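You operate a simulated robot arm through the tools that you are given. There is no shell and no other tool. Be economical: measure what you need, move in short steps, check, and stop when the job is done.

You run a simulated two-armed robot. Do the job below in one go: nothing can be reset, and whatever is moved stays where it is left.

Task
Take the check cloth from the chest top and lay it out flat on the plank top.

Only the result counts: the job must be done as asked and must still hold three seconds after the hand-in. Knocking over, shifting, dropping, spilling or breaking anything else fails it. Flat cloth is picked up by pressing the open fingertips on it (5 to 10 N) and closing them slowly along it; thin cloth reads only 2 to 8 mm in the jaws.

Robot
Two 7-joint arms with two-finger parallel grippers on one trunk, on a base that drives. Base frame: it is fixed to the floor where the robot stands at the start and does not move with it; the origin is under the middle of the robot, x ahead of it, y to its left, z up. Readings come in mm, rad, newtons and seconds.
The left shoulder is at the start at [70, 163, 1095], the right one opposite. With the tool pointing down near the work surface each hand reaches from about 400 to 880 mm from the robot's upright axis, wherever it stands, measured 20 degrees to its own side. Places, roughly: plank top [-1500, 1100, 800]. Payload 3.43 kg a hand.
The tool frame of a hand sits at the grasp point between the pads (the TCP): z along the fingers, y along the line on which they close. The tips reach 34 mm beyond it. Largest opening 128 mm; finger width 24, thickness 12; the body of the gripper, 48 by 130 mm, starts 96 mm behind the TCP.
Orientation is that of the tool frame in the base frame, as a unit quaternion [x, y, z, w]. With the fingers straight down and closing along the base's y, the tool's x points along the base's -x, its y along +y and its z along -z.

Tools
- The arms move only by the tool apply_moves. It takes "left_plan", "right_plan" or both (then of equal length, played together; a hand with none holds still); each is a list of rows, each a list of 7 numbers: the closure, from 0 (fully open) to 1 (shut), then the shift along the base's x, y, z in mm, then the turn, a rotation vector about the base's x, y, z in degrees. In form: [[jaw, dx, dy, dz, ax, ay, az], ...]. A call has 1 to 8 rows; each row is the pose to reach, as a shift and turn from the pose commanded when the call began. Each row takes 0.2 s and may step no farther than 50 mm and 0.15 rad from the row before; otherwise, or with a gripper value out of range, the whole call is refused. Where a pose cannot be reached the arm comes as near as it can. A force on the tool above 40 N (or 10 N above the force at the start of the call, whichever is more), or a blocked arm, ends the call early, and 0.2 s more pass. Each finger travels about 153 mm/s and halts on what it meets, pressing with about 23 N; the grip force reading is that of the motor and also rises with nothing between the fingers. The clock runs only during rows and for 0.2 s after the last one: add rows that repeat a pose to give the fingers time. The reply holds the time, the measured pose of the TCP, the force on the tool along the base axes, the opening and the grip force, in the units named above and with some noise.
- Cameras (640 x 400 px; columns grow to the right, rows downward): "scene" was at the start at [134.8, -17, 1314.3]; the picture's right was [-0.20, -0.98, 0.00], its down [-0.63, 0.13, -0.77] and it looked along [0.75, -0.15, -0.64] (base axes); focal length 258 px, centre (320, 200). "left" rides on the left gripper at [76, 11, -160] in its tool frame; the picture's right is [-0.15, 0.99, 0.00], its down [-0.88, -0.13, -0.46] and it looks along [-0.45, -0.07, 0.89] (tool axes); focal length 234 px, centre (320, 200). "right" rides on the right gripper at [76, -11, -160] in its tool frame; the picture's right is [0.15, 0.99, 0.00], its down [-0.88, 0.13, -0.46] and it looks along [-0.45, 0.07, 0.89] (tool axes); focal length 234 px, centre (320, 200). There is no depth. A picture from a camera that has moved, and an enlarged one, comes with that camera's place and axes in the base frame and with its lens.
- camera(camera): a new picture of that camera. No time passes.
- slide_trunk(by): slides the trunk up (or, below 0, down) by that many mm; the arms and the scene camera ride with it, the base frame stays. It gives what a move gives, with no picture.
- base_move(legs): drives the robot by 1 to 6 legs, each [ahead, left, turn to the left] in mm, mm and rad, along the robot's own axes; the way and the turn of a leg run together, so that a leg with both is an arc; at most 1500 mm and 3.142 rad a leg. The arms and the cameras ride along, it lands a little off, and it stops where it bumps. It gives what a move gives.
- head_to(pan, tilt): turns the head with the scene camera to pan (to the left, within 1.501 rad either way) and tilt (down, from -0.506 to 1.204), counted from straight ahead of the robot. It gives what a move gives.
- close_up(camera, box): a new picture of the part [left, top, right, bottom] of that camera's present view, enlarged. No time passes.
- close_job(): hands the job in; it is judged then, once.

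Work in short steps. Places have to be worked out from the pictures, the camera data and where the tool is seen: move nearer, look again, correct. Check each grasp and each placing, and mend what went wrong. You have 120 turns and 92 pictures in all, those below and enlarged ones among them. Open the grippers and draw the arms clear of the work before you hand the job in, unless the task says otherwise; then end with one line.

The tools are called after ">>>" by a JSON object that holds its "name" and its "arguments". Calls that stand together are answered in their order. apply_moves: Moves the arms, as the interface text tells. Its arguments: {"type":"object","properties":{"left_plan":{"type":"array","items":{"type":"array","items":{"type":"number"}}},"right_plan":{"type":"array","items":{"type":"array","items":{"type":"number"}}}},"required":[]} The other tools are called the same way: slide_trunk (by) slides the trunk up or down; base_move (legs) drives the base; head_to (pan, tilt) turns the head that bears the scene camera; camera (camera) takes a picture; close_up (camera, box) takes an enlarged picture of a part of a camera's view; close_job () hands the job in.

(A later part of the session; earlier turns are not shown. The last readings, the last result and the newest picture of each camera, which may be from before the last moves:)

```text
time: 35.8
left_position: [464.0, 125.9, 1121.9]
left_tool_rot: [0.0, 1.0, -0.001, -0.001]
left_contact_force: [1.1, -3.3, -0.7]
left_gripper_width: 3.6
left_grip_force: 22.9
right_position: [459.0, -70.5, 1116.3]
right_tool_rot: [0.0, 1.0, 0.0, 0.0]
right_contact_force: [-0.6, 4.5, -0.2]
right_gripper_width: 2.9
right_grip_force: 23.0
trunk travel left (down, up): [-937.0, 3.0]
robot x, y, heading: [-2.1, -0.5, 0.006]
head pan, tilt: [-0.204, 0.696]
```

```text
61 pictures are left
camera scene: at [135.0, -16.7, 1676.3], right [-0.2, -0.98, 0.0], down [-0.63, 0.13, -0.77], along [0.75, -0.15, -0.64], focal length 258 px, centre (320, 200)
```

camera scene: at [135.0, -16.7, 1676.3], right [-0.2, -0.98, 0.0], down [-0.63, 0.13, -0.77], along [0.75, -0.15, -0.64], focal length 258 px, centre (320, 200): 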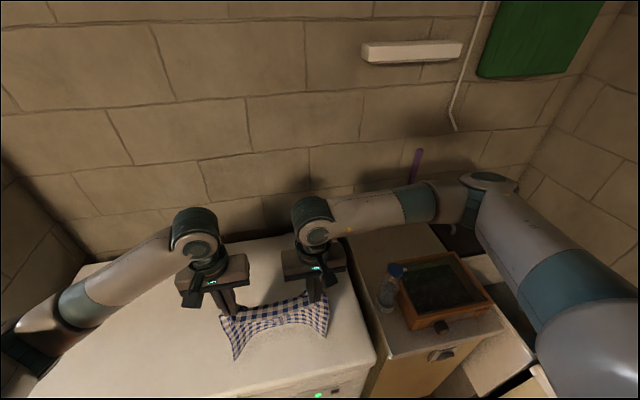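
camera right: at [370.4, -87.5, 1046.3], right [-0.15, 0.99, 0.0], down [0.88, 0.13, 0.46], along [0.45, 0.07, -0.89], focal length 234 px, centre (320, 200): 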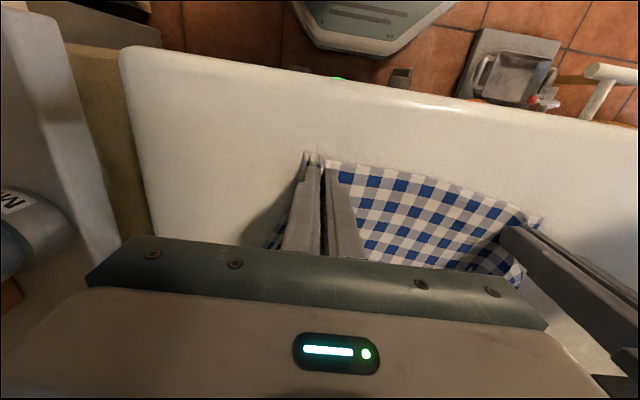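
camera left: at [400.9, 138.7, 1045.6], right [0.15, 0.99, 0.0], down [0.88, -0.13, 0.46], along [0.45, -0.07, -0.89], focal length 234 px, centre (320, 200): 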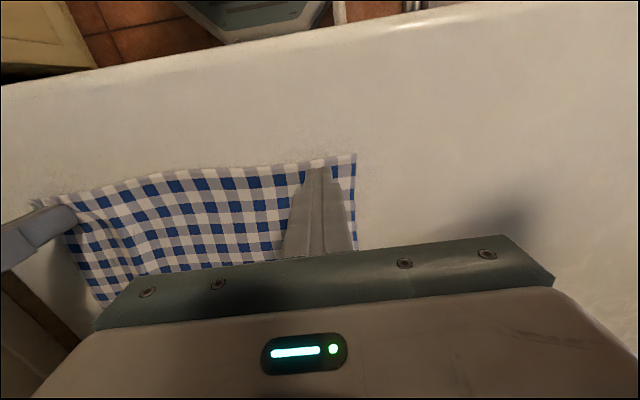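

The cloth hangs from both hands. I lift another 120 mm, then look left to plan the drive.

>>> {"name": "apply_moves", "arguments": {"left_plan": [[1.0, 0, -2, 40, 0, 0, 0], [1.0, 0, -2, 80, 0, 0, 0], [1.0, 0, -2, 120, 0, 0, 0], [1.0, 0, -2, 120, 0, 0, 0]], "right_plan": [[1.0, 0, 2, 40, 0, 0, 0], [1.0, 0, 2, 80, 0, 0, 0], [1.0, 0, 2, 120, 0, 0, 0], [1.0, 0, 2, 120, 0, 0, 0]]}}

>>> {"name": "head_to", "arguments": {"pan": 1.5, "tilt": 0.6}}

>>> {"name": "camera", "arguments": {"camera": "scene"}}

>>> {"name": "head_to", "arguments": {"pan": -1.5, "tilt": 0.6}}

>>> {"name": "camera", "arguments": {"camera": "scene"}}

```text
time: 36.8
left_position: [464.6, 123.0, 1237.5]
left_tool_rot: [0.0, 1.0, 0.0, 0.0]
left_contact_force: [0.0, -3.7, -0.4]
left_gripper_width: 3.4
left_grip_force: 22.9
right_position: [460.9, -68.3, 1239.1]
right_tool_rot: [-0.001, 1.0, 0.0, 0.0]
right_contact_force: [-0.1, 2.7, 0.2]
right_gripper_width: 2.8
right_grip_force: 23.0
trunk travel left (down, up): [-937.0, 3.0]
robot x, y, heading: [0.6, 1.9, 0.0]
head pan, tilt: [-0.204, 0.696]
```

```text
time: 38.5
left_position: [465.7, 122.9, 1236.7]
left_tool_rot: [0.0, 1.0, 0.0, 0.0]
left_contact_force: [0.5, -2.6, -0.7]
left_gripper_width: 2.8
left_grip_force: 22.9
right_position: [461.1, -67.8, 1239.1]
right_tool_rot: [-0.001, 1.0, 0.0, -0.001]
right_contact_force: [-0.9, 1.4, -0.5]
right_gripper_width: 2.7
right_grip_force: 23.5
trunk travel left (down, up): [-937.0, 3.0]
robot x, y, heading: [1.8, -1.7, -0.005]
head pan, tilt: [1.499, 0.6]
```

```text
60 pictures are left
camera scene: at [57.9, 88.4, 1684.7], right [1.0, -0.07, 0.0], down [-0.04, -0.56, -0.83], along [0.06, 0.82, -0.56], focal length 258 px, centre (320, 200)
```

scene: 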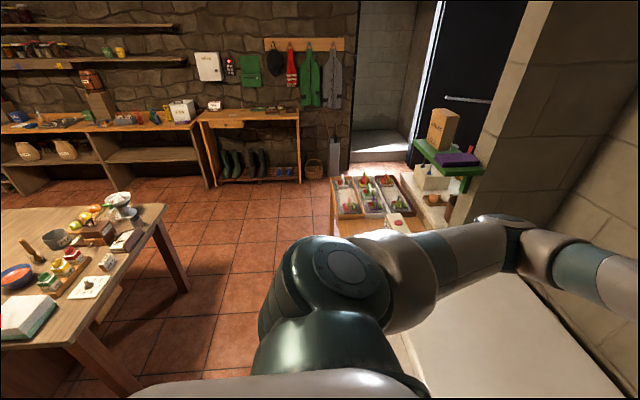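

```text
time: 41.1
left_position: [464.8, 122.8, 1238.4]
left_tool_rot: [0.001, 1.0, 0.0, 0.0]
left_contact_force: [1.5, -3.1, 0.3]
left_gripper_width: 2.9
left_grip_force: 22.8
right_position: [460.5, -67.0, 1239.0]
right_tool_rot: [0.001, 1.0, -0.001, 0.0]
right_contact_force: [-0.5, 3.0, -0.3]
right_gripper_width: 2.8
right_grip_force: 22.7
trunk travel left (down, up): [-937.0, 3.0]
robot x, y, heading: [0.4, -1.6, 0.005]
head pan, tilt: [-1.499, 0.6]
```

```text
59 pictures are left
camera scene: at [57.9, -87.9, 1684.7], right [-1.0, -0.07, 0.0], down [-0.04, 0.56, -0.83], along [0.06, -0.82, -0.56], focal length 258 px, centre (320, 200)
```

scene: 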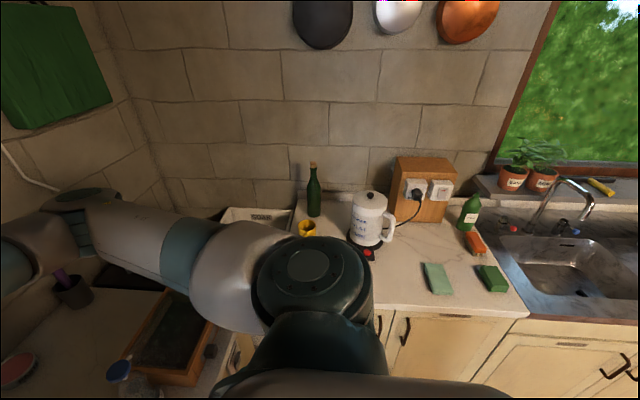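

The plank table's right end is near x≈−750, with y running about 580–1400. I back away from the chest and turn left to face +y, keeping clear of everything.

>>> {"name": "base_move", "arguments": {"legs": [[-350, -50, 0], [0, 0, 1.571]]}}

>>> {"name": "head_to", "arguments": {"pan": 0.9, "tilt": 0.6}}

>>> {"name": "camera", "arguments": {"camera": "scene"}}

```text
time: 47.2
left_position: [-461.9, 415.6, 1238.5]
left_tool_rot: [-0.699, 0.715, 0.0, 0.0]
left_contact_force: [2.4, 0.2, -0.2]
left_gripper_width: 3.1
left_grip_force: 23.3
right_position: [-274.5, 407.3, 1237.8]
right_tool_rot: [-0.698, 0.716, 0.0, 0.001]
right_contact_force: [-2.5, 0.6, -0.3]
right_gripper_width: 2.4
right_grip_force: 23.4
trunk travel left (down, up): [-937.0, 3.0]
robot x, y, heading: [-350.8, -49.1, 1.543]
head pan, tilt: [-1.499, 0.6]
```

```text
time: 49.4
left_position: [-462.5, 416.3, 1237.7]
left_tool_rot: [-0.698, 0.716, 0.0, 0.0]
left_contact_force: [2.6, -0.3, -1.4]
left_gripper_width: 3.1
left_grip_force: 23.0
right_position: [-273.7, 407.5, 1238.5]
right_tool_rot: [-0.698, 0.716, -0.001, 0.0]
right_contact_force: [-1.4, 0.0, -0.1]
right_gripper_width: 2.5
right_grip_force: 22.8
trunk travel left (down, up): [-937.0, 3.0]
robot x, y, heading: [-351.8, -48.4, 1.551]
head pan, tilt: [0.901, 0.6]
```

```text
58 pictures are left
camera scene: at [-416.4, 55.8, 1684.7], right [0.64, 0.77, 0.0], down [0.43, -0.36, -0.82], along [-0.63, 0.53, -0.57], focal length 258 px, centre (320, 200)
```

scene: 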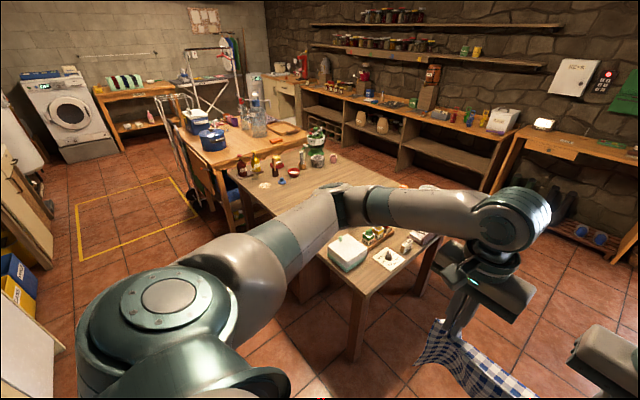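

There is clear wood near (−1475, 870–1100). I drive left alongside the table to x≈−1500 and look again.

>>> {"name": "base_move", "arguments": {"legs": [[0, 0, 0.022], [0, 1130, 0]]}}

>>> {"name": "head_to", "arguments": {"pan": 0.0, "tilt": 0.6}}

>>> {"name": "camera", "arguments": {"camera": "scene"}}

```text
time: 55.5
left_position: [-1585.9, 435.9, 1237.9]
left_tool_rot: [-0.696, 0.718, 0.0, 0.0]
left_contact_force: [2.6, -0.6, 0.8]
left_gripper_width: 3.2
left_grip_force: 23.1
right_position: [-1394.4, 424.9, 1238.9]
right_tool_rot: [-0.696, 0.718, 0.0, 0.0]
right_contact_force: [-2.6, -0.1, -0.1]
right_gripper_width: 2.7
right_grip_force: 23.0
trunk travel left (down, up): [-937.0, 3.0]
robot x, y, heading: [-1477.7, -33.2, 1.538]
head pan, tilt: [0.901, 0.6]
```

```text
time: 56.7
left_position: [-1586.3, 435.9, 1238.0]
left_tool_rot: [-0.696, 0.718, 0.0, 0.0]
left_contact_force: [3.9, 0.6, -0.2]
left_gripper_width: 3.2
left_grip_force: 22.8
right_position: [-1396.1, 424.7, 1238.8]
right_tool_rot: [-0.696, 0.718, 0.0, -0.001]
right_contact_force: [-2.4, 1.1, -0.5]
right_gripper_width: 2.5
right_grip_force: 22.3
trunk travel left (down, up): [-937.0, 3.0]
robot x, y, heading: [-1476.4, -30.9, 1.544]
head pan, tilt: [0.0, 0.6]
```

```text
57 pictures are left
camera scene: at [-1472.0, 105.9, 1684.7], right [1.0, -0.03, 0.0], down [-0.02, -0.56, -0.82], along [0.02, 0.82, -0.57], focal length 258 px, centre (320, 200)
```

scene: 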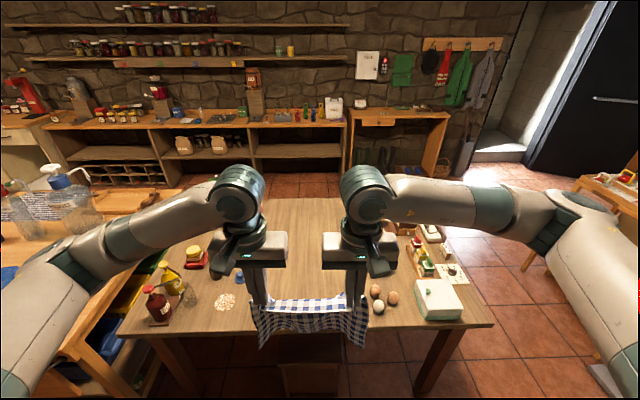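

The clear strip of plank runs x≈−1790 to −1290, with the near table edge at y≈590. I square up, shift left about 50 and approach 200 mm.

>>> {"name": "base_move", "arguments": {"legs": [[0, 0, 0.03], [0, 55, 0], [200, 0, 0]]}}

>>> {"name": "camera", "arguments": {"camera": "scene"}}

```text
time: 59.2
left_position: [-1659.6, 621.9, 1239.3]
left_tool_rot: [0.71, -0.704, -0.002, -0.001]
left_contact_force: [3.3, -0.8, 0.2]
left_gripper_width: 3.4
left_grip_force: 23.1
right_position: [-1468.6, 620.1, 1239.9]
right_tool_rot: [0.71, -0.704, -0.002, 0.0]
right_contact_force: [-2.8, -0.2, 0.5]
right_gripper_width: 3.0
right_grip_force: 22.8
trunk travel left (down, up): [-937.0, 3.0]
robot x, y, heading: [-1533.5, 161.6, 1.582]
head pan, tilt: [0.0, 0.6]
```

```text
56 pictures are left
camera scene: at [-1531.1, 296.1, 1685.2], right [1.0, 0.01, 0.0], down [0.0, -0.56, -0.83], along [-0.01, 0.83, -0.56], focal length 258 px, centre (320, 200)
```

scene: 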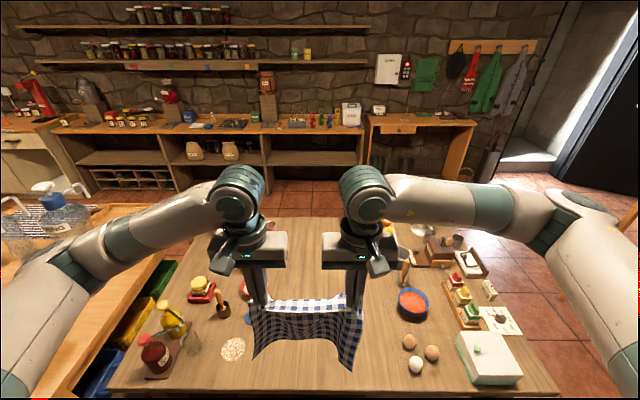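

The hands sit over the clear plank area. I check how the cloth hangs before laying it.

>>> {"name": "close_up", "arguments": {"camera": "scene", "box": [200, 220, 440, 390]}}

>>> {"name": "camera", "arguments": {"camera": "left"}}

```text
2.35 times, centred on (320, 305) of scene
camera zoom: at [-1531.1, 296.1, 1685.2], right [1.0, 0.01, 0.0], down [0.0, -0.56, -0.83], along [-0.01, 0.83, -0.56], focal length 608 px, centre (320, -47)
```

zoom: 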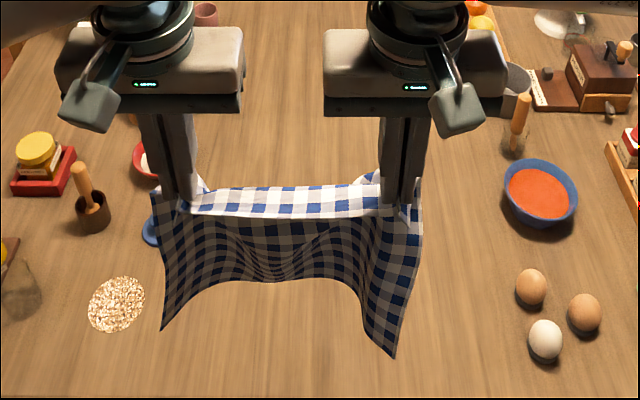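

```text
54 pictures are left
camera left: at [-1669.0, 545.0, 1398.5], right [-0.99, 0.14, 0.0], down [0.12, 0.88, 0.46], along [0.06, 0.45, -0.89], focal length 234 px, centre (320, 200)
```

left: 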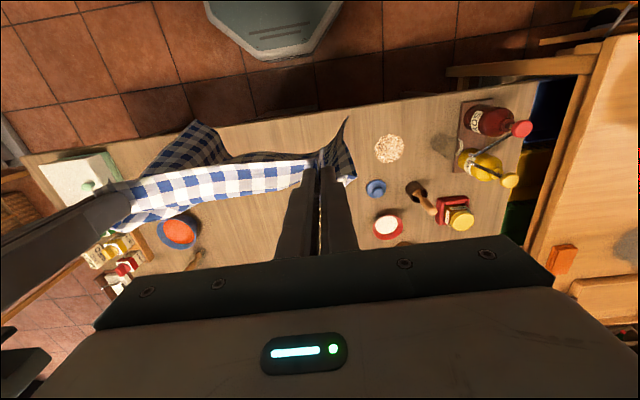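

The side flaps curl toward the robot. I lay it with the hem nearest to me and move the hands away and down, so any curled flap ends up on top where it can be fixed. First I lower until the hem nearly touches.

>>> {"name": "apply_moves", "arguments": {"left_plan": [[1.0, 15, 20, -20, 0, 0, 0], [1.0, 30, 40, -50, 0, 0, 0], [1.0, 30, 40, -80, 0, 0, 0], [1.0, 30, 40, -80, 0, 0, 0]], "right_plan": [[1.0, 15, 20, -20, 0, 0, 0], [1.0, 30, 40, -50, 0, 0, 0], [1.0, 30, 40, -80, 0, 0, 0], [1.0, 30, 40, -80, 0, 0, 0]]}}

>>> {"name": "head_to", "arguments": {"pan": 0.0, "tilt": 0.95}}

>>> {"name": "camera", "arguments": {"camera": "scene"}}

```text
time: 60.2
left_position: [-1627.5, 663.5, 1157.8]
left_tool_rot: [0.711, -0.704, 0.0, -0.001]
left_contact_force: [0.4, 0.7, -0.1]
left_gripper_width: 3.0
left_grip_force: 22.9
right_position: [-1443.7, 663.0, 1157.6]
right_tool_rot: [0.711, -0.703, 0.001, 0.0]
right_contact_force: [-1.5, 0.3, -0.4]
right_gripper_width: 2.4
right_grip_force: 23.3
trunk travel left (down, up): [-937.0, 3.0]
robot x, y, heading: [-1531.2, 161.4, 1.577]
head pan, tilt: [0.0, 0.6]
```

```text
time: 61.0
left_position: [-1627.0, 662.8, 1157.9]
left_tool_rot: [0.71, -0.704, 0.001, 0.0]
left_contact_force: [-0.9, 0.2, 0.5]
left_gripper_width: 2.9
left_grip_force: 23.3
right_position: [-1443.1, 663.5, 1156.9]
right_tool_rot: [0.71, -0.704, 0.0, 0.0]
right_contact_force: [-0.2, -0.2, 0.4]
right_gripper_width: 2.6
right_grip_force: 22.7
trunk travel left (down, up): [-937.0, 3.0]
robot x, y, heading: [-1529.2, 161.9, 1.578]
head pan, tilt: [0.0, 0.949]
```

```text
53 pictures are left
camera scene: at [-1532.0, 285.4, 1656.4], right [1.0, 0.01, 0.0], down [0.01, -0.81, -0.58], along [-0.01, 0.58, -0.81], focal length 258 px, centre (320, 200)
```

scene: 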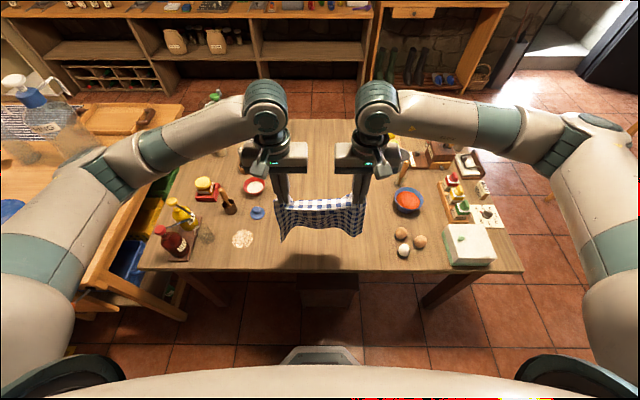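

The hem is about 45 mm above the plank. I spread the hands slightly and begin the arc down and away.

>>> {"name": "apply_moves", "arguments": {"left_plan": [[1.0, -3, 0, -20, 0, 0, 0], [1.0, -3, 0, -40, 0, 0, 0], [1.0, -3, 23, -43, 0, 0, 0], [1.0, -3, 47, -47, 0, 0, 0], [1.0, -3, 70, -52, 0, 0, 0], [1.0, -3, 93, -59, 0, 0, 0], [1.0, -3, 115, -68, 0, 0, 0], [1.0, -3, 136, -78, 0, 0, 0]], "right_plan": [[1.0, 3, 0, -20, 0, 0, 0], [1.0, 3, 0, -40, 0, 0, 0], [1.0, 3, 23, -43, 0, 0, 0], [1.0, 3, 47, -47, 0, 0, 0], [1.0, 3, 70, -52, 0, 0, 0], [1.0, 3, 93, -59, 0, 0, 0], [1.0, 3, 115, -68, 0, 0, 0], [1.0, 3, 136, -78, 0, 0, 0]]}}

>>> {"name": "close_up", "arguments": {"camera": "scene", "box": [200, 120, 440, 290]}}

```text
time: 62.8
left_position: [-1630.9, 801.5, 1078.9]
left_tool_rot: [0.71, -0.704, 0.001, 0.0]
left_contact_force: [4.4, 0.6, 0.4]
left_gripper_width: 3.4
left_grip_force: 22.3
right_position: [-1437.2, 798.2, 1078.4]
right_tool_rot: [0.711, -0.704, 0.001, 0.001]
right_contact_force: [-3.8, 0.9, -0.6]
right_gripper_width: 2.3
right_grip_force: 23.1
trunk travel left (down, up): [-937.0, 3.0]
robot x, y, heading: [-1532.0, 163.7, 1.581]
head pan, tilt: [0.0, 0.949]
```

```text
2.35 times, centred on (320, 205) of scene
camera zoom: at [-1532.5, 286.9, 1656.2], right [1.0, 0.01, 0.0], down [0.01, -0.81, -0.58], along [-0.01, 0.58, -0.81], focal length 608 px, centre (320, 188)
```

zoom: 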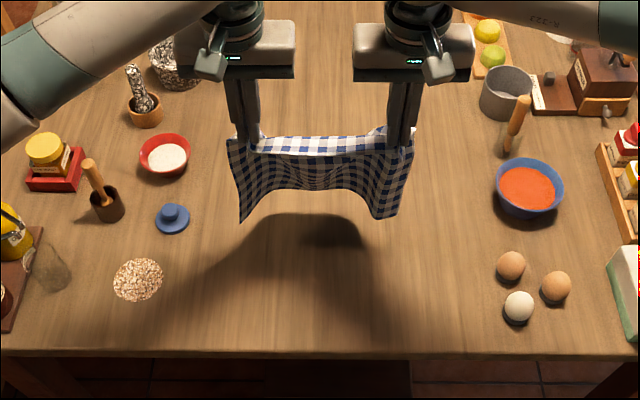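

The hem is still in the air, so I come back to y≈690 and lower more.

>>> {"name": "apply_moves", "arguments": {"left_plan": [[1.0, 0, -30, -5, 0, 0, 0], [1.0, 0, -60, -15, 0, 0, 0], [1.0, 0, -85, -30, 0, 0, 0], [1.0, 0, -110, -45, 0, 0, 0], [1.0, 0, -110, -60, 0, 0, 0], [1.0, 0, -110, -60, 0, 0, 0], [1.0, 0, -110, -60, 0, 0, 0]], "right_plan": [[1.0, 0, -30, -5, 0, 0, 0], [1.0, 0, -60, -15, 0, 0, 0], [1.0, 0, -85, -30, 0, 0, 0], [1.0, 0, -110, -45, 0, 0, 0], [1.0, 0, -110, -60, 0, 0, 0], [1.0, 0, -110, -60, 0, 0, 0], [1.0, 0, -110, -60, 0, 0, 0]]}}

>>> {"name": "close_up", "arguments": {"camera": "scene", "box": [200, 120, 440, 290]}}

```text
time: 64.4
left_position: [-1631.5, 691.5, 1018.5]
left_tool_rot: [0.71, -0.704, 0.001, 0.001]
left_contact_force: [5.2, -0.6, 0.6]
left_gripper_width: 3.4
left_grip_force: 23.0
right_position: [-1437.7, 685.7, 1023.1]
right_tool_rot: [0.71, -0.704, 0.0, 0.0]
right_contact_force: [-4.7, -0.6, -0.9]
right_gripper_width: 2.7
right_grip_force: 22.6
trunk travel left (down, up): [-937.0, 3.0]
robot x, y, heading: [-1531.4, 166.0, 1.576]
head pan, tilt: [0.0, 0.949]
```

```text
2.35 times, centred on (320, 205) of scene
camera zoom: at [-1532.5, 284.4, 1656.4], right [1.0, 0.01, 0.0], down [0.01, -0.81, -0.58], along [-0.01, 0.58, -0.81], focal length 608 px, centre (320, 188)
```

zoom: 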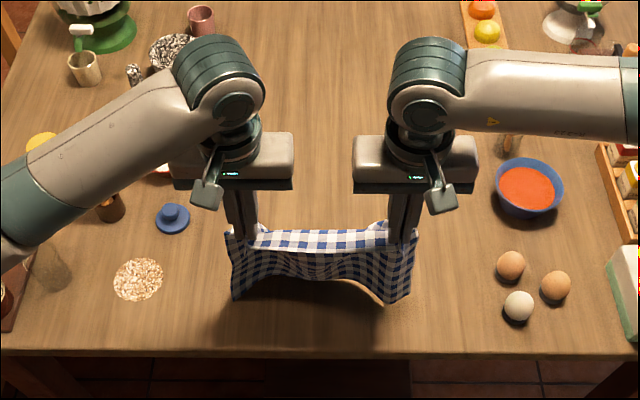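

I check the hem's contact from the wrist camera.

>>> {"name": "camera", "arguments": {"camera": "left"}}

>>> {"name": "camera", "arguments": {"camera": "right"}}

```text
50 pictures are left
camera left: at [-1641.7, 614.6, 1178.6], right [-0.99, 0.14, 0.0], down [0.12, 0.88, 0.46], along [0.06, 0.45, -0.89], focal length 234 px, centre (320, 200)
```

left: 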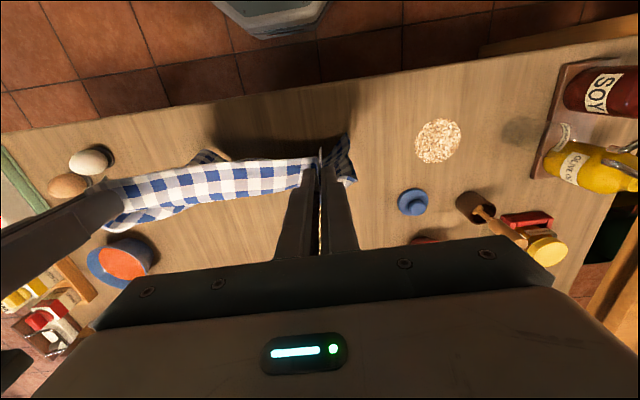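

```text
49 pictures are left
camera right: at [-1426.1, 608.2, 1182.6], right [-0.99, -0.16, 0.0], down [-0.14, 0.88, 0.46], along [-0.07, 0.45, -0.89], focal length 234 px, centre (320, 200)
```

right: 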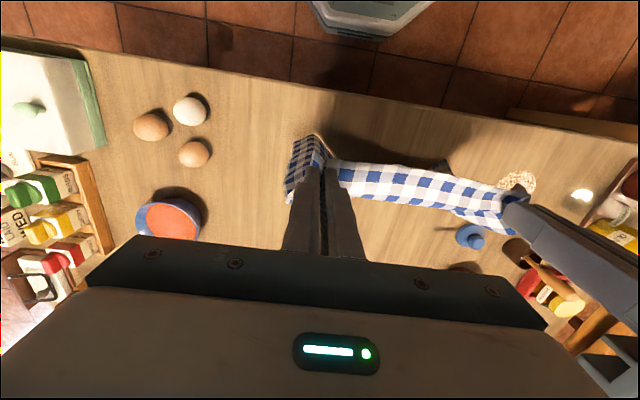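

The hem was already touching and trailed to the far side. I lift again, return to y≈640, and re-examine the free hang.

>>> {"name": "apply_moves", "arguments": {"left_plan": [[1.0, 0, 0, 40, 0, 0, 0], [1.0, 0, 0, 80, 0, 0, 0], [1.0, 0, -15, 120, 0, 0, 0], [1.0, 0, -35, 150, 0, 0, 0], [1.0, 0, -50, 150, 0, 0, 0], [1.0, 0, -50, 150, 0, 0, 0], [1.0, 0, -50, 150, 0, 0, 0], [1.0, 0, -50, 150, 0, 0, 0]], "right_plan": [[1.0, 0, 0, 40, 0, 0, 0], [1.0, 0, 0, 80, 0, 0, 0], [1.0, 0, -15, 120, 0, 0, 0], [1.0, 0, -35, 150, 0, 0, 0], [1.0, 0, -50, 150, 0, 0, 0], [1.0, 0, -50, 150, 0, 0, 0], [1.0, 0, -50, 150, 0, 0, 0], [1.0, 0, -50, 150, 0, 0, 0]]}}

>>> {"name": "close_up", "arguments": {"camera": "scene", "box": [200, 120, 440, 290]}}

>>> {"name": "camera", "arguments": {"camera": "left"}}

```text
time: 66.2
left_position: [-1631.2, 640.7, 1167.0]
left_tool_rot: [0.71, -0.704, 0.0, 0.0]
left_contact_force: [5.1, 0.4, 0.0]
left_gripper_width: 3.4
left_grip_force: 22.8
right_position: [-1437.1, 639.8, 1172.5]
right_tool_rot: [0.71, -0.704, -0.001, 0.0]
right_contact_force: [-4.8, 0.1, -0.4]
right_gripper_width: 2.7
right_grip_force: 23.0
trunk travel left (down, up): [-937.0, 3.0]
robot x, y, heading: [-1529.8, 160.7, 1.573]
head pan, tilt: [0.0, 0.949]
```

```text
2.35 times, centred on (320, 205) of scene
camera zoom: at [-1532.5, 285.2, 1656.3], right [1.0, 0.01, 0.0], down [0.01, -0.81, -0.58], along [-0.01, 0.58, -0.81], focal length 608 px, centre (320, 188)
```

zoom: 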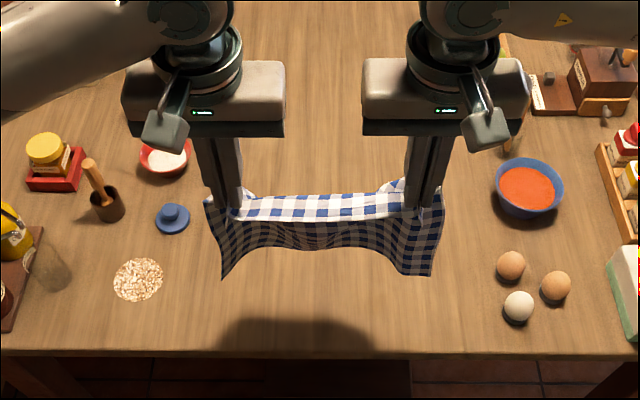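

```text
47 pictures are left
camera left: at [-1641.6, 564.7, 1326.5], right [-0.99, 0.14, 0.0], down [0.12, 0.88, 0.46], along [0.06, 0.45, -0.89], focal length 234 px, centre (320, 200)
```

left: 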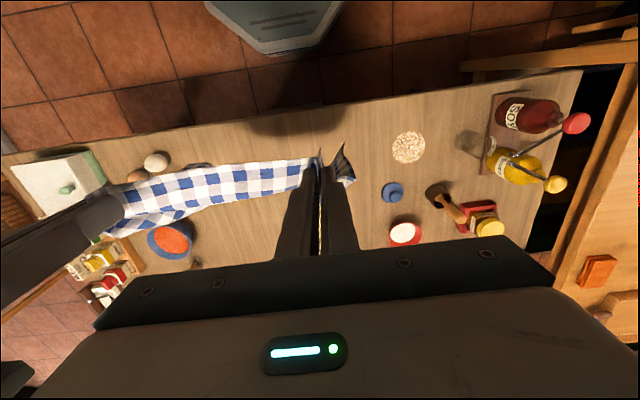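

Triangulation gives the corner at z≈913, so about 230 mm hangs free and the hem touches at TCP z≈1055. I redo the arc with those numbers.

>>> {"name": "apply_moves", "arguments": {"left_plan": [[1.0, 0, -10, -40, 0, 0, 0], [1.0, 0, -20, -80, 0, 0, 0], [1.0, 0, -20, -110, 0, 0, 0], [1.0, 0, 5, -122, 0, 0, 0], [1.0, 0, 30, -126, 0, 0, 0], [1.0, 0, 55, -130, 0, 0, 0], [1.0, 0, 80, -135, 0, 0, 0], [1.0, 0, 105, -142, 0, 0, 0]], "right_plan": [[1.0, 0, -10, -45, 0, 0, 0], [1.0, 0, -20, -85, 0, 0, 0], [1.0, 0, -20, -115, 0, 0, 0], [1.0, 0, 5, -127, 0, 0, 0], [1.0, 0, 30, -131, 0, 0, 0], [1.0, 0, 55, -135, 0, 0, 0], [1.0, 0, 80, -140, 0, 0, 0], [1.0, 0, 105, -147, 0, 0, 0]]}}

>>> {"name": "close_up", "arguments": {"camera": "scene", "box": [200, 120, 440, 290]}}

```text
time: 68.0
left_position: [-1630.4, 746.8, 1024.9]
left_tool_rot: [0.71, -0.704, 0.001, 0.001]
left_contact_force: [4.7, 0.4, 0.2]
left_gripper_width: 3.4
left_grip_force: 22.6
right_position: [-1438.4, 745.3, 1023.5]
right_tool_rot: [0.711, -0.703, 0.001, 0.0]
right_contact_force: [-4.1, 0.2, -0.4]
right_gripper_width: 2.7
right_grip_force: 22.8
trunk travel left (down, up): [-937.0, 3.0]
robot x, y, heading: [-1532.9, 161.8, 1.581]
head pan, tilt: [0.0, 0.949]
```

```text
2.35 times, centred on (320, 205) of scene
camera zoom: at [-1532.5, 287.1, 1656.2], right [1.0, 0.01, 0.0], down [0.01, -0.81, -0.58], along [-0.01, 0.58, -0.81], focal length 608 px, centre (320, 188)
```

zoom: 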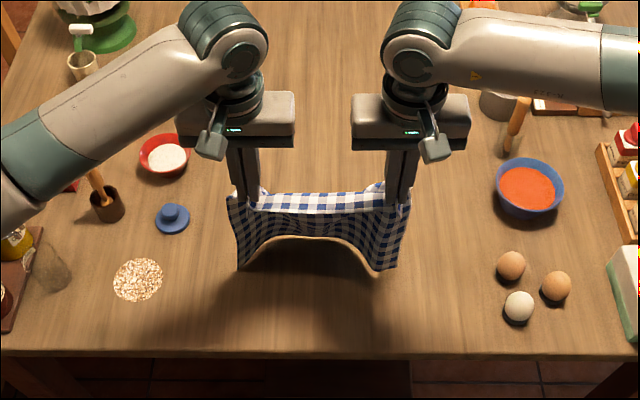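

The flaps curl because the pinch planes face along y. Turning the left hand clockwise and the right counter-clockwise should swing the flaps outward and flatten the hang. I lift and try part of that turn.

>>> {"name": "apply_moves", "arguments": {"left_plan": [[1.0, 0, 0, 45, 0, 0, 0], [1.0, 0, 0, 90, 0, 0, 0], [1.0, 0, 0, 130, 0, 0, -8], [1.0, -2, 0, 145, 0, 0, -16], [1.0, -4, 0, 145, 0, 0, -24], [1.0, -5, 0, 145, 0, 0, -32], [1.0, -6, 0, 145, 0, 0, -40], [1.0, -6, 0, 145, 0, 0, -40]], "right_plan": [[1.0, 0, 0, 45, 0, 0, 0], [1.0, 0, 0, 90, 0, 0, 0], [1.0, 0, 0, 130, 0, 0, 8], [1.0, 2, 0, 145, 0, 0, 16], [1.0, 4, 0, 145, 0, 0, 24], [1.0, 5, 0, 145, 0, 0, 32], [1.0, 6, 0, 145, 0, 0, 40], [1.0, 6, 0, 145, 0, 0, 40]]}}

>>> {"name": "close_up", "arguments": {"camera": "scene", "box": [200, 120, 440, 290]}}

```text
time: 69.8
left_position: [-1638.5, 746.3, 1173.2]
left_tool_rot: [-0.426, 0.905, 0.0, 0.001]
left_contact_force: [28.9, 0.6, -0.1]
left_gripper_width: 6.9
left_grip_force: 22.8
right_position: [-1433.3, 743.8, 1170.1]
right_tool_rot: [0.909, -0.417, -0.002, 0.001]
right_contact_force: [-28.4, 0.0, 0.3]
right_gripper_width: 2.8
right_grip_force: 23.7
trunk travel left (down, up): [-937.0, 3.0]
robot x, y, heading: [-1535.4, 160.8, 1.581]
head pan, tilt: [0.0, 0.949]
```

```text
2.35 times, centred on (320, 205) of scene
camera zoom: at [-1532.4, 285.6, 1656.3], right [1.0, 0.01, 0.0], down [0.01, -0.81, -0.58], along [-0.01, 0.58, -0.81], focal length 608 px, centre (320, 188)
```

zoom: 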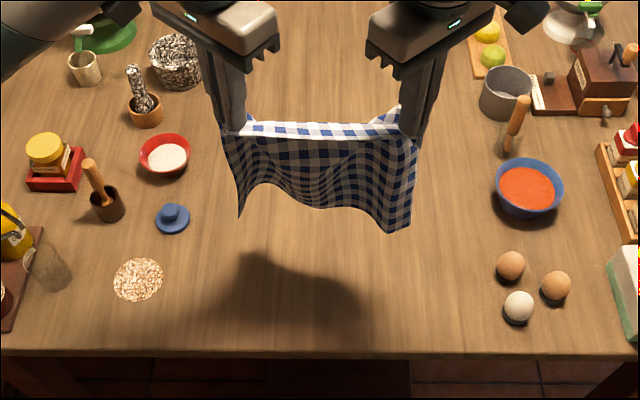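

It flattens well, but tension is 28 N. I bring the hands in and turn another 40°.

>>> {"name": "apply_moves", "arguments": {"left_plan": [[1.0, 6, 0, 0, 0, 0, 0], [1.0, 7, 0, 0, 0, 0, -8], [1.0, 7, 0, 0, 0, 0, -16], [1.0, 7, 0, 0, 0, 0, -24], [1.0, 7, 0, 0, 0, 0, -32], [1.0, 7, 0, 0, 0, 0, -40], [1.0, 7, 0, 0, 0, 0, -40]], "right_plan": [[1.0, -6, 0, 0, 0, 0, 0], [1.0, -7, 0, 0, 0, 0, 8], [1.0, -7, 0, 0, 0, 0, 16], [1.0, -7, 0, 0, 0, 0, 24], [1.0, -7, 0, 0, 0, 0, 32], [1.0, -7, 0, 0, 0, 0, 40], [1.0, -7, 0, 0, 0, 0, 40]]}}

>>> {"name": "close_up", "arguments": {"camera": "scene", "box": [200, 120, 440, 290]}}

```text
time: 71.4
left_position: [-1632.9, 746.7, 1172.8]
left_tool_rot: [-0.09, 0.996, -0.001, 0.002]
left_contact_force: [22.5, -4.2, 0.9]
left_gripper_width: 2.8
left_grip_force: 22.8
right_position: [-1419.1, 698.9, 1182.4]
right_tool_rot: [0.989, -0.151, -0.001, 0.001]
right_contact_force: [-23.8, 5.2, -0.5]
right_gripper_width: 2.6
right_grip_force: 22.6
right hand out of reach, approached as far as the arm can: row 5, 6, 7
trunk travel left (down, up): [-937.0, 3.0]
robot x, y, heading: [-1531.2, 164.2, 1.578]
head pan, tilt: [0.0, 0.949]
```

```text
2.35 times, centred on (320, 205) of scene
camera zoom: at [-1534.3, 287.7, 1656.1], right [1.0, 0.01, 0.0], down [0.01, -0.81, -0.58], along [0.0, 0.58, -0.81], focal length 608 px, centre (320, 188)
```

zoom: 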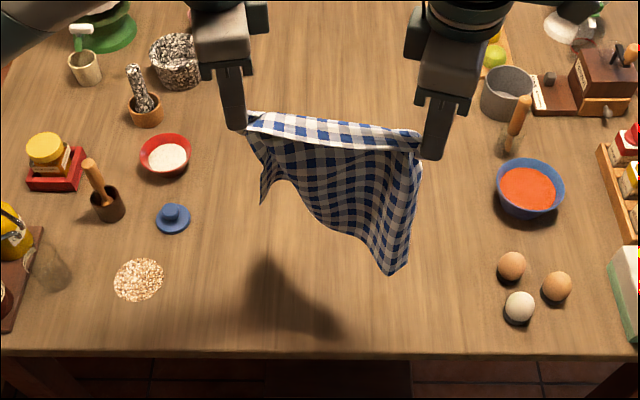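

The right wrist hit its limit. I back both off to about 66° so the hands line up again.

>>> {"name": "apply_moves", "arguments": {"left_plan": [[1.0, 0, 0, 0, 0, 0, 7], [1.0, 0, 0, 0, 0, 0, 14], [1.0, 0, 0, 0, 0, 0, 14], [1.0, 0, 0, 0, 0, 0, 14]], "right_plan": [[1.0, 0, 0, 0, 0, 0, -7], [1.0, 0, 0, 0, 0, 0, -14], [1.0, 0, 0, 0, 0, 0, -14], [1.0, 0, 0, 0, 0, 0, -14]]}}

>>> {"name": "close_up", "arguments": {"camera": "scene", "box": [200, 120, 440, 290]}}

```text
time: 72.4
left_position: [-1631.1, 745.1, 1174.9]
left_tool_rot: [-0.213, 0.977, 0.0, 0.0]
left_contact_force: [18.7, -2.8, 0.2]
left_gripper_width: 2.5
left_grip_force: 23.4
right_position: [-1416.5, 697.7, 1181.8]
right_tool_rot: [0.962, -0.271, 0.0, -0.001]
right_contact_force: [-19.5, 3.7, -0.9]
right_gripper_width: 2.6
right_grip_force: 23.2
trunk travel left (down, up): [-937.0, 3.0]
robot x, y, heading: [-1528.5, 160.0, 1.576]
head pan, tilt: [0.0, 0.949]
```

```text
2.35 times, centred on (320, 205) of scene
camera zoom: at [-1532.3, 285.1, 1656.3], right [1.0, 0.01, 0.0], down [0.01, -0.81, -0.58], along [-0.01, 0.58, -0.81], focal length 608 px, centre (320, 188)
```

zoom: 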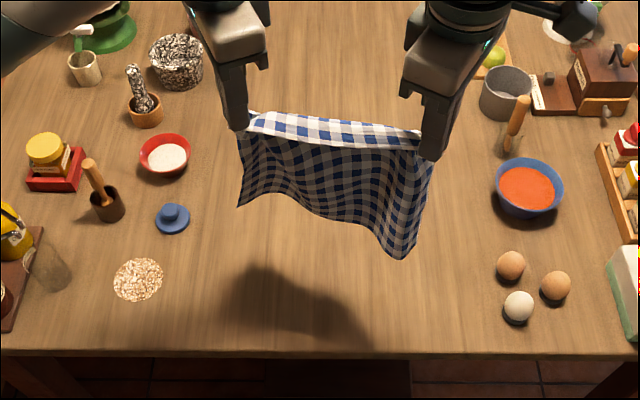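

I realign the right hand and move both outward to y≈890 to start a far-to-near lay.

>>> {"name": "apply_moves", "arguments": {"left_plan": [[1.0, 0, 0, 0, 0, 0, 0], [1.0, 0, 30, 0, 0, 0, 0], [1.0, 0, 60, 0, 0, 0, 0], [1.0, 0, 90, 0, 0, 0, 0], [1.0, 0, 120, 0, 0, 0, 0], [1.0, 0, 145, 0, 0, 0, 0], [1.0, 0, 145, 0, 0, 0, 0]], "right_plan": [[1.0, -4, 23, -3, 0, 0, 0], [1.0, -8, 60, -7, 0, 0, 0], [1.0, -8, 100, -7, 0, 0, 0], [1.0, -8, 135, -7, 0, 0, 0], [1.0, -8, 166, -7, 0, 0, 0], [1.0, -8, 192, -7, 0, 0, 0], [1.0, -8, 192, -7, 0, 0, 0]]}}

>>> {"name": "camera", "arguments": {"camera": "scene"}}

```text
time: 74.0
left_position: [-1630.0, 889.8, 1171.8]
left_tool_rot: [-0.212, 0.977, 0.0, 0.002]
left_contact_force: [20.6, -7.1, 0.2]
left_gripper_width: 2.7
left_grip_force: 22.4
right_position: [-1426.6, 795.5, 1172.3]
right_tool_rot: [0.963, -0.271, -0.001, 0.0]
right_contact_force: [-19.8, 8.2, 0.0]
right_gripper_width: 2.7
right_grip_force: 22.8
right hand out of reach, approached as far as the arm can: row 4, 5, 6, 7
trunk travel left (down, up): [-937.0, 3.0]
robot x, y, heading: [-1532.8, 160.7, 1.576]
head pan, tilt: [0.0, 0.949]
```

```text
42 pictures are left
camera scene: at [-1532.9, 284.7, 1656.4], right [1.0, 0.01, 0.0], down [0.01, -0.81, -0.58], along [-0.01, 0.58, -0.81], focal length 258 px, centre (320, 200)
```

scene: 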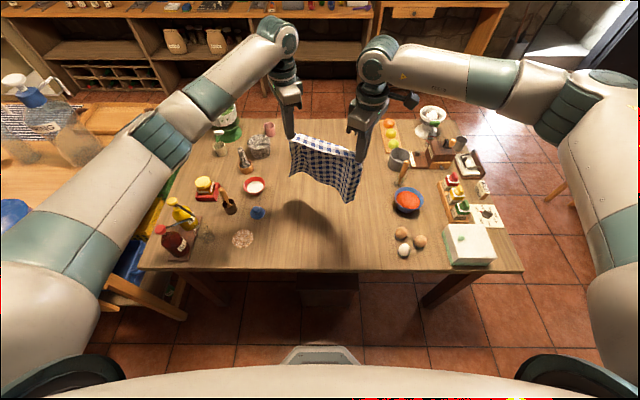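

The right wrist limits at this reach, so I reduce its turn to about 42° and bring it level with the left.

>>> {"name": "apply_moves", "arguments": {"left_plan": [[1.0, 0, 0, 0, 0, 0, 0], [1.0, 0, 0, 0, 0, 0, 4], [1.0, 0, 0, 0, 0, 0, 8], [1.0, 0, 0, 0, 0, 0, 8], [1.0, 0, 0, 0, 0, 0, 8], [1.0, 0, 0, 0, 0, 0, 8], [1.0, 0, 0, 0, 0, 0, 8]], "right_plan": [[1.0, 0, 0, 0, 0, 0, -8], [1.0, 0, 15, 0, 0, 0, -16], [1.0, 0, 35, 0, 0, 0, -18], [1.0, 0, 55, 0, 0, 0, -18], [1.0, 0, 75, 0, 0, 0, -18], [1.0, 0, 93, 0, 0, 0, -18], [1.0, 0, 93, 0, 0, 0, -18]]}}

>>> {"name": "close_up", "arguments": {"camera": "scene", "box": [200, 100, 440, 270]}}

```text
time: 75.6
left_position: [-1632.1, 891.4, 1172.1]
left_tool_rot: [-0.279, 0.96, -0.001, 0.0]
left_contact_force: [2.8, 0.4, 0.5]
left_gripper_width: 2.6
left_grip_force: 23.0
right_position: [-1427.8, 886.3, 1178.8]
right_tool_rot: [0.908, -0.418, 0.0, 0.0]
right_contact_force: [-3.2, 0.1, -1.3]
right_gripper_width: 2.5
right_grip_force: 23.0
trunk travel left (down, up): [-937.0, 3.0]
robot x, y, heading: [-1531.7, 162.1, 1.576]
head pan, tilt: [0.0, 0.949]
```

```text
2.35 times, centred on (320, 185) of scene
camera zoom: at [-1532.3, 285.4, 1656.3], right [1.0, 0.01, 0.0], down [0.01, -0.81, -0.58], along [-0.01, 0.58, -0.81], focal length 608 px, centre (320, 235)
```

zoom: 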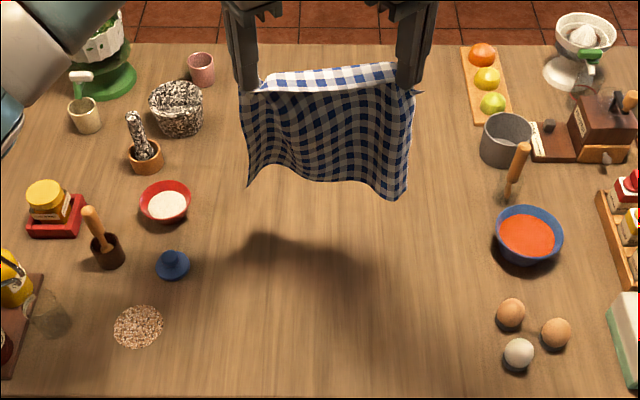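

The cloth now hangs flat with little tension. I drive 40 mm nearer so it ends well inside the table edge.

>>> {"name": "base_move", "arguments": {"legs": [[40, 0, 0]]}}

>>> {"name": "apply_moves", "arguments": {"left_plan": [[1.0, 0, 0, -30, 0, 0, 0], [1.0, 0, 0, -60, 0, 0, 0], [1.0, 0, 0, -90, 0, 0, 0], [1.0, 0, 0, -110, 0, 0, 0], [1.0, 0, 0, -110, 0, 0, 0], [1.0, 0, 0, -110, 0, 0, 0]], "right_plan": [[1.0, 0, 2, -30, 0, 0, 0], [1.0, 0, 4, -62, 0, 0, 0], [1.0, 0, 5, -94, 0, 0, 0], [1.0, 0, 5, -116, 0, 0, 0], [1.0, 0, 5, -116, 0, 0, 0], [1.0, 0, 5, -116, 0, 0, 0]]}}

>>> {"name": "close_up", "arguments": {"camera": "scene", "box": [200, 100, 440, 270]}}

```text
time: 76.5
left_position: [-1631.1, 921.1, 1178.4]
left_tool_rot: [-0.28, 0.96, 0.003, 0.001]
left_contact_force: [2.5, -0.5, -0.7]
left_gripper_width: 2.4
left_grip_force: 22.8
right_position: [-1427.8, 917.3, 1184.8]
right_tool_rot: [0.908, -0.419, -0.001, -0.004]
right_contact_force: [-3.5, -1.1, 0.3]
right_gripper_width: 2.7
right_grip_force: 23.3
trunk travel left (down, up): [-937.0, 3.0]
robot x, y, heading: [-1534.7, 200.6, 1.574]
head pan, tilt: [0.0, 0.949]
```

```text
time: 77.9
left_position: [-1630.9, 928.8, 1062.8]
left_tool_rot: [-0.279, 0.96, -0.001, 0.0]
left_contact_force: [3.3, -0.6, -0.4]
left_gripper_width: 3.0
left_grip_force: 23.3
right_position: [-1429.1, 929.2, 1062.5]
right_tool_rot: [0.908, -0.418, 0.0, 0.0]
right_contact_force: [-4.1, -1.0, -0.1]
right_gripper_width: 2.8
right_grip_force: 22.9
trunk travel left (down, up): [-937.0, 3.0]
robot x, y, heading: [-1531.4, 198.6, 1.579]
head pan, tilt: [0.0, 0.949]
```

```text
2.35 times, centred on (320, 185) of scene
camera zoom: at [-1532.6, 323.8, 1656.3], right [1.0, 0.01, 0.0], down [0.01, -0.81, -0.58], along [0.0, 0.58, -0.81], focal length 608 px, centre (320, 235)
```

zoom: 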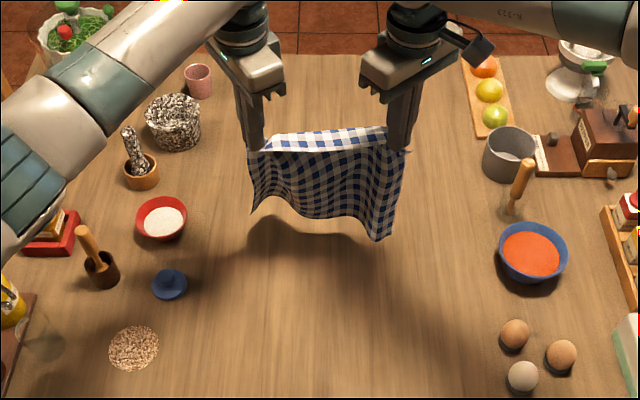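

The hem is at the plank. I start drawing the hands back toward me while lowering.

>>> {"name": "apply_moves", "arguments": {"left_plan": [[1.0, 0, -8, -10, 0, 0, 0], [1.0, 0, -28, -15, 0, 0, 0], [1.0, 0, -50, -20, 0, 0, 0], [1.0, 0, -72, -26, 0, 0, 0], [1.0, 0, -92, -33, 0, 0, 0], [1.0, 0, -110, -42, 0, 0, 0], [1.0, 0, -128, -53, 0, 0, 0], [1.0, 0, -145, -66, 0, 0, 0]], "right_plan": [[1.0, 0, -8, -10, 0, 0, 0], [1.0, 0, -28, -15, 0, 0, 0], [1.0, 0, -50, -20, 0, 0, 0], [1.0, 0, -72, -26, 0, 0, 0], [1.0, 0, -92, -33, 0, 0, 0], [1.0, 0, -110, -42, 0, 0, 0], [1.0, 0, -128, -53, 0, 0, 0], [1.0, 0, -145, -66, 0, 0, 0]]}}

>>> {"name": "close_up", "arguments": {"camera": "scene", "box": [200, 100, 440, 270]}}

```text
time: 79.7
left_position: [-1630.4, 785.2, 997.9]
left_tool_rot: [-0.279, 0.96, 0.001, 0.001]
left_contact_force: [4.4, 0.8, 1.2]
left_gripper_width: 2.4
left_grip_force: 23.0
right_position: [-1425.3, 782.4, 998.2]
right_tool_rot: [0.908, -0.419, -0.001, 0.001]
right_contact_force: [-4.5, -0.6, -0.9]
right_gripper_width: 2.3
right_grip_force: 23.2
trunk travel left (down, up): [-937.0, 3.0]
robot x, y, heading: [-1529.6, 201.0, 1.579]
head pan, tilt: [0.0, 0.949]
```

```text
2.35 times, centred on (320, 185) of scene
camera zoom: at [-1532.6, 322.7, 1656.5], right [1.0, 0.01, 0.0], down [0.01, -0.81, -0.58], along [0.0, 0.58, -0.81], focal length 608 px, centre (320, 235)
```

zoom: 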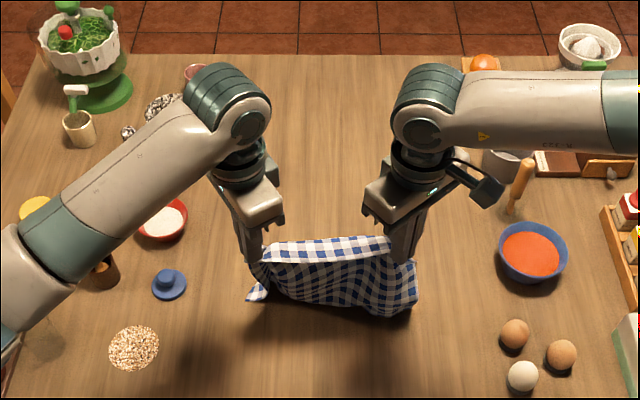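

The hem region is hidden from above, so I check from the wrist cameras.

>>> {"name": "camera", "arguments": {"camera": "left"}}

>>> {"name": "camera", "arguments": {"camera": "right"}}

```text
38 pictures are left
camera left: at [-1700.6, 752.6, 1156.5], right [-0.41, 0.91, 0.0], down [0.81, 0.36, 0.46], along [0.42, 0.19, -0.89], focal length 234 px, centre (320, 200)
```

left: 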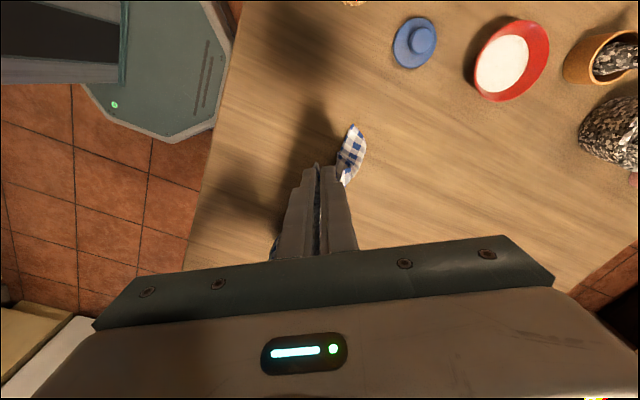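

```text
37 pictures are left
camera right: at [-1368.7, 730.4, 1158.6], right [-0.66, -0.75, 0.0], down [-0.67, 0.58, 0.46], along [-0.34, 0.3, -0.89], focal length 234 px, centre (320, 200)
```

right: 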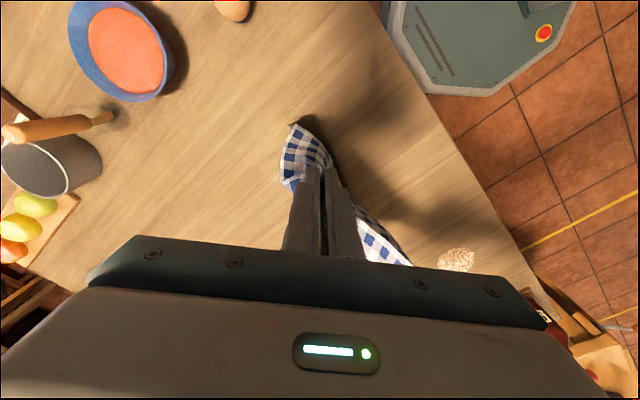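

The hem had slid along, because it was not really down when I started back. I raise, return to y≈930, then lower to z≈990 there so the hem settles first.

>>> {"name": "apply_moves", "arguments": {"left_plan": [[1.0, 0, 10, 45, 0, 0, 0], [1.0, 0, 50, 70, 0, 0, 0], [1.0, 0, 95, 70, 0, 0, 0], [1.0, 0, 140, 70, 0, 0, 0], [1.0, 0, 150, 70, 0, 0, 0], [1.0, 0, 150, 70, 0, 0, 0], [1.0, 0, 150, 40, 0, 0, 0], [1.0, 0, 150, 10, 0, 0, 0]], "right_plan": [[1.0, 0, 10, 45, 0, 0, 0], [1.0, 0, 50, 70, 0, 0, 0], [1.0, 0, 95, 70, 0, 0, 0], [1.0, 0, 140, 70, 0, 0, 0], [1.0, 0, 150, 70, 0, 0, 0], [1.0, 0, 150, 70, 0, 0, 0], [1.0, 0, 150, 40, 0, 0, 0], [1.0, 0, 150, 10, 0, 0, 0]]}}

>>> {"name": "close_up", "arguments": {"camera": "scene", "box": [200, 100, 440, 270]}}

```text
time: 81.5
left_position: [-1629.4, 935.5, 1005.6]
left_tool_rot: [-0.278, 0.961, 0.0, 0.002]
left_contact_force: [10.0, 1.5, 3.1]
left_gripper_width: 2.5
left_grip_force: 22.6
right_position: [-1425.5, 929.1, 1057.1]
right_tool_rot: [0.907, -0.42, -0.001, -0.001]
right_contact_force: [-10.3, -0.6, -4.0]
right_gripper_width: 2.8
right_grip_force: 23.4
right hand out of reach, approached as far as the arm can: row 5, 6, 7, 8
trunk travel left (down, up): [-937.0, 3.0]
robot x, y, heading: [-1534.2, 200.1, 1.573]
head pan, tilt: [0.0, 0.949]
```

```text
2.35 times, centred on (320, 185) of scene
camera zoom: at [-1531.7, 323.8, 1656.3], right [1.0, 0.01, 0.0], down [0.01, -0.81, -0.58], along [-0.01, 0.58, -0.81], focal length 608 px, centre (320, 235)
```

zoom: 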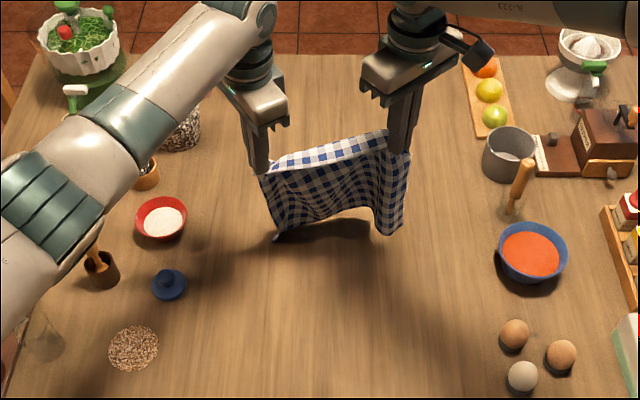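

The right hand stopped at its reach limit. I ease both to y≈915, level the right with the left, and lower to z≈985.

>>> {"name": "apply_moves", "arguments": {"left_plan": [[1.0, 0, -10, 0, 0, 0, 0], [1.0, 0, -20, 0, 0, 0, 0], [1.0, 0, -20, 0, 0, 0, 0], [1.0, 0, -20, -10, 0, 0, 0], [1.0, 0, -20, -20, 0, 0, 0], [1.0, 0, -20, -20, 0, 0, 0]], "right_plan": [[1.0, 0, -10, 0, 0, 0, -6], [1.0, 0, -14, -20, 0, 0, -6], [1.0, 0, -14, -50, 0, 0, -6], [1.0, 0, -14, -62, 0, 0, -6], [1.0, 0, -14, -72, 0, 0, -6], [1.0, 0, -14, -72, 0, 0, -6]]}}

>>> {"name": "close_up", "arguments": {"camera": "scene", "box": [200, 100, 440, 270]}}

```text
time: 82.9
left_position: [-1631.9, 913.6, 985.8]
left_tool_rot: [-0.278, 0.96, 0.0, 0.001]
left_contact_force: [8.8, 1.5, -0.3]
left_gripper_width: 2.5
left_grip_force: 22.9
right_position: [-1425.5, 916.3, 986.8]
right_tool_rot: [0.885, -0.466, 0.0, -0.001]
right_contact_force: [-8.4, -1.5, -0.6]
right_gripper_width: 2.7
right_grip_force: 23.2
trunk travel left (down, up): [-937.0, 3.0]
robot x, y, heading: [-1534.8, 202.1, 1.577]
head pan, tilt: [0.0, 0.949]
```

```text
2.35 times, centred on (320, 185) of scene
camera zoom: at [-1532.6, 324.0, 1656.3], right [1.0, 0.01, 0.0], down [0.01, -0.81, -0.58], along [0.0, 0.58, -0.81], focal length 608 px, centre (320, 235)
```

zoom: 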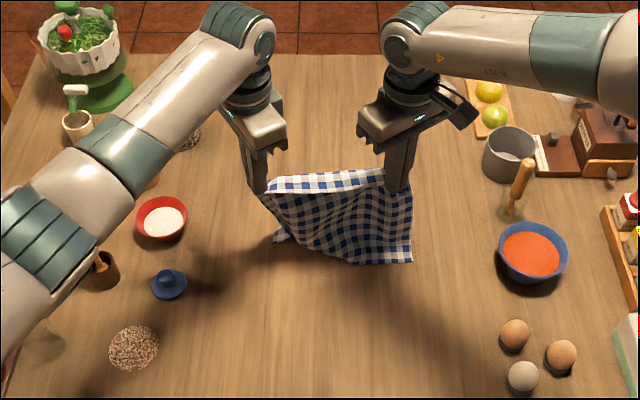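

The hem is tucking under. A better way is to hang the cloth in front of the table edge and draw it up over the edge onto the plank, so its own weight keeps it straight. I raise the hands and back the base out.

>>> {"name": "apply_moves", "arguments": {"left_plan": [[1.0, 0, -10, 40, 0, 0, 0], [1.0, 0, -20, 80, 0, 0, 0], [1.0, 0, -30, 120, 0, 0, 0], [1.0, 0, -30, 150, 0, 0, 0], [1.0, 0, -30, 150, 0, 0, 0]], "right_plan": [[1.0, 0, -10, 40, 0, 0, 0], [1.0, 0, -20, 80, 0, 0, 0], [1.0, 0, -33, 120, 0, 0, 0], [1.0, 0, -33, 150, 0, 0, 0], [1.0, 0, -33, 150, 0, 0, 0]]}}

>>> {"name": "base_move", "arguments": {"legs": [[-340, 0, 0]]}}

>>> {"name": "camera", "arguments": {"camera": "scene"}}

```text
time: 84.1
left_position: [-1630.7, 883.7, 1136.1]
left_tool_rot: [-0.279, 0.96, 0.0, 0.0]
left_contact_force: [4.4, -0.1, -1.1]
left_gripper_width: 2.7
left_grip_force: 23.2
right_position: [-1425.4, 881.0, 1134.9]
right_tool_rot: [0.885, -0.466, 0.0, 0.001]
right_contact_force: [-4.7, -0.7, -0.1]
right_gripper_width: 2.7
right_grip_force: 23.0
trunk travel left (down, up): [-937.0, 3.0]
robot x, y, heading: [-1536.2, 200.2, 1.578]
head pan, tilt: [0.0, 0.949]
```

```text
time: 86.3
left_position: [-1621.5, 555.2, 1135.0]
left_tool_rot: [-0.275, 0.962, -0.001, 0.0]
left_contact_force: [4.6, 0.5, -0.3]
left_gripper_width: 2.4
left_grip_force: 23.3
right_position: [-1417.9, 550.9, 1133.3]
right_tool_rot: [0.883, -0.47, 0.001, 0.0]
right_contact_force: [-5.0, -0.2, -0.8]
right_gripper_width: 2.4
right_grip_force: 23.2
trunk travel left (down, up): [-937.0, 3.0]
robot x, y, heading: [-1531.9, -132.0, 1.566]
head pan, tilt: [0.0, 0.949]
```

```text
34 pictures are left
camera scene: at [-1530.5, -5.0, 1656.0], right [1.0, 0.0, 0.0], down [0.0, -0.81, -0.58], along [0.0, 0.58, -0.81], focal length 258 px, centre (320, 200)
```

scene: 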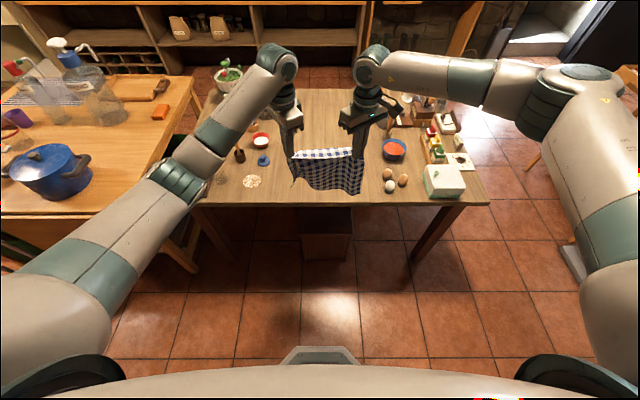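

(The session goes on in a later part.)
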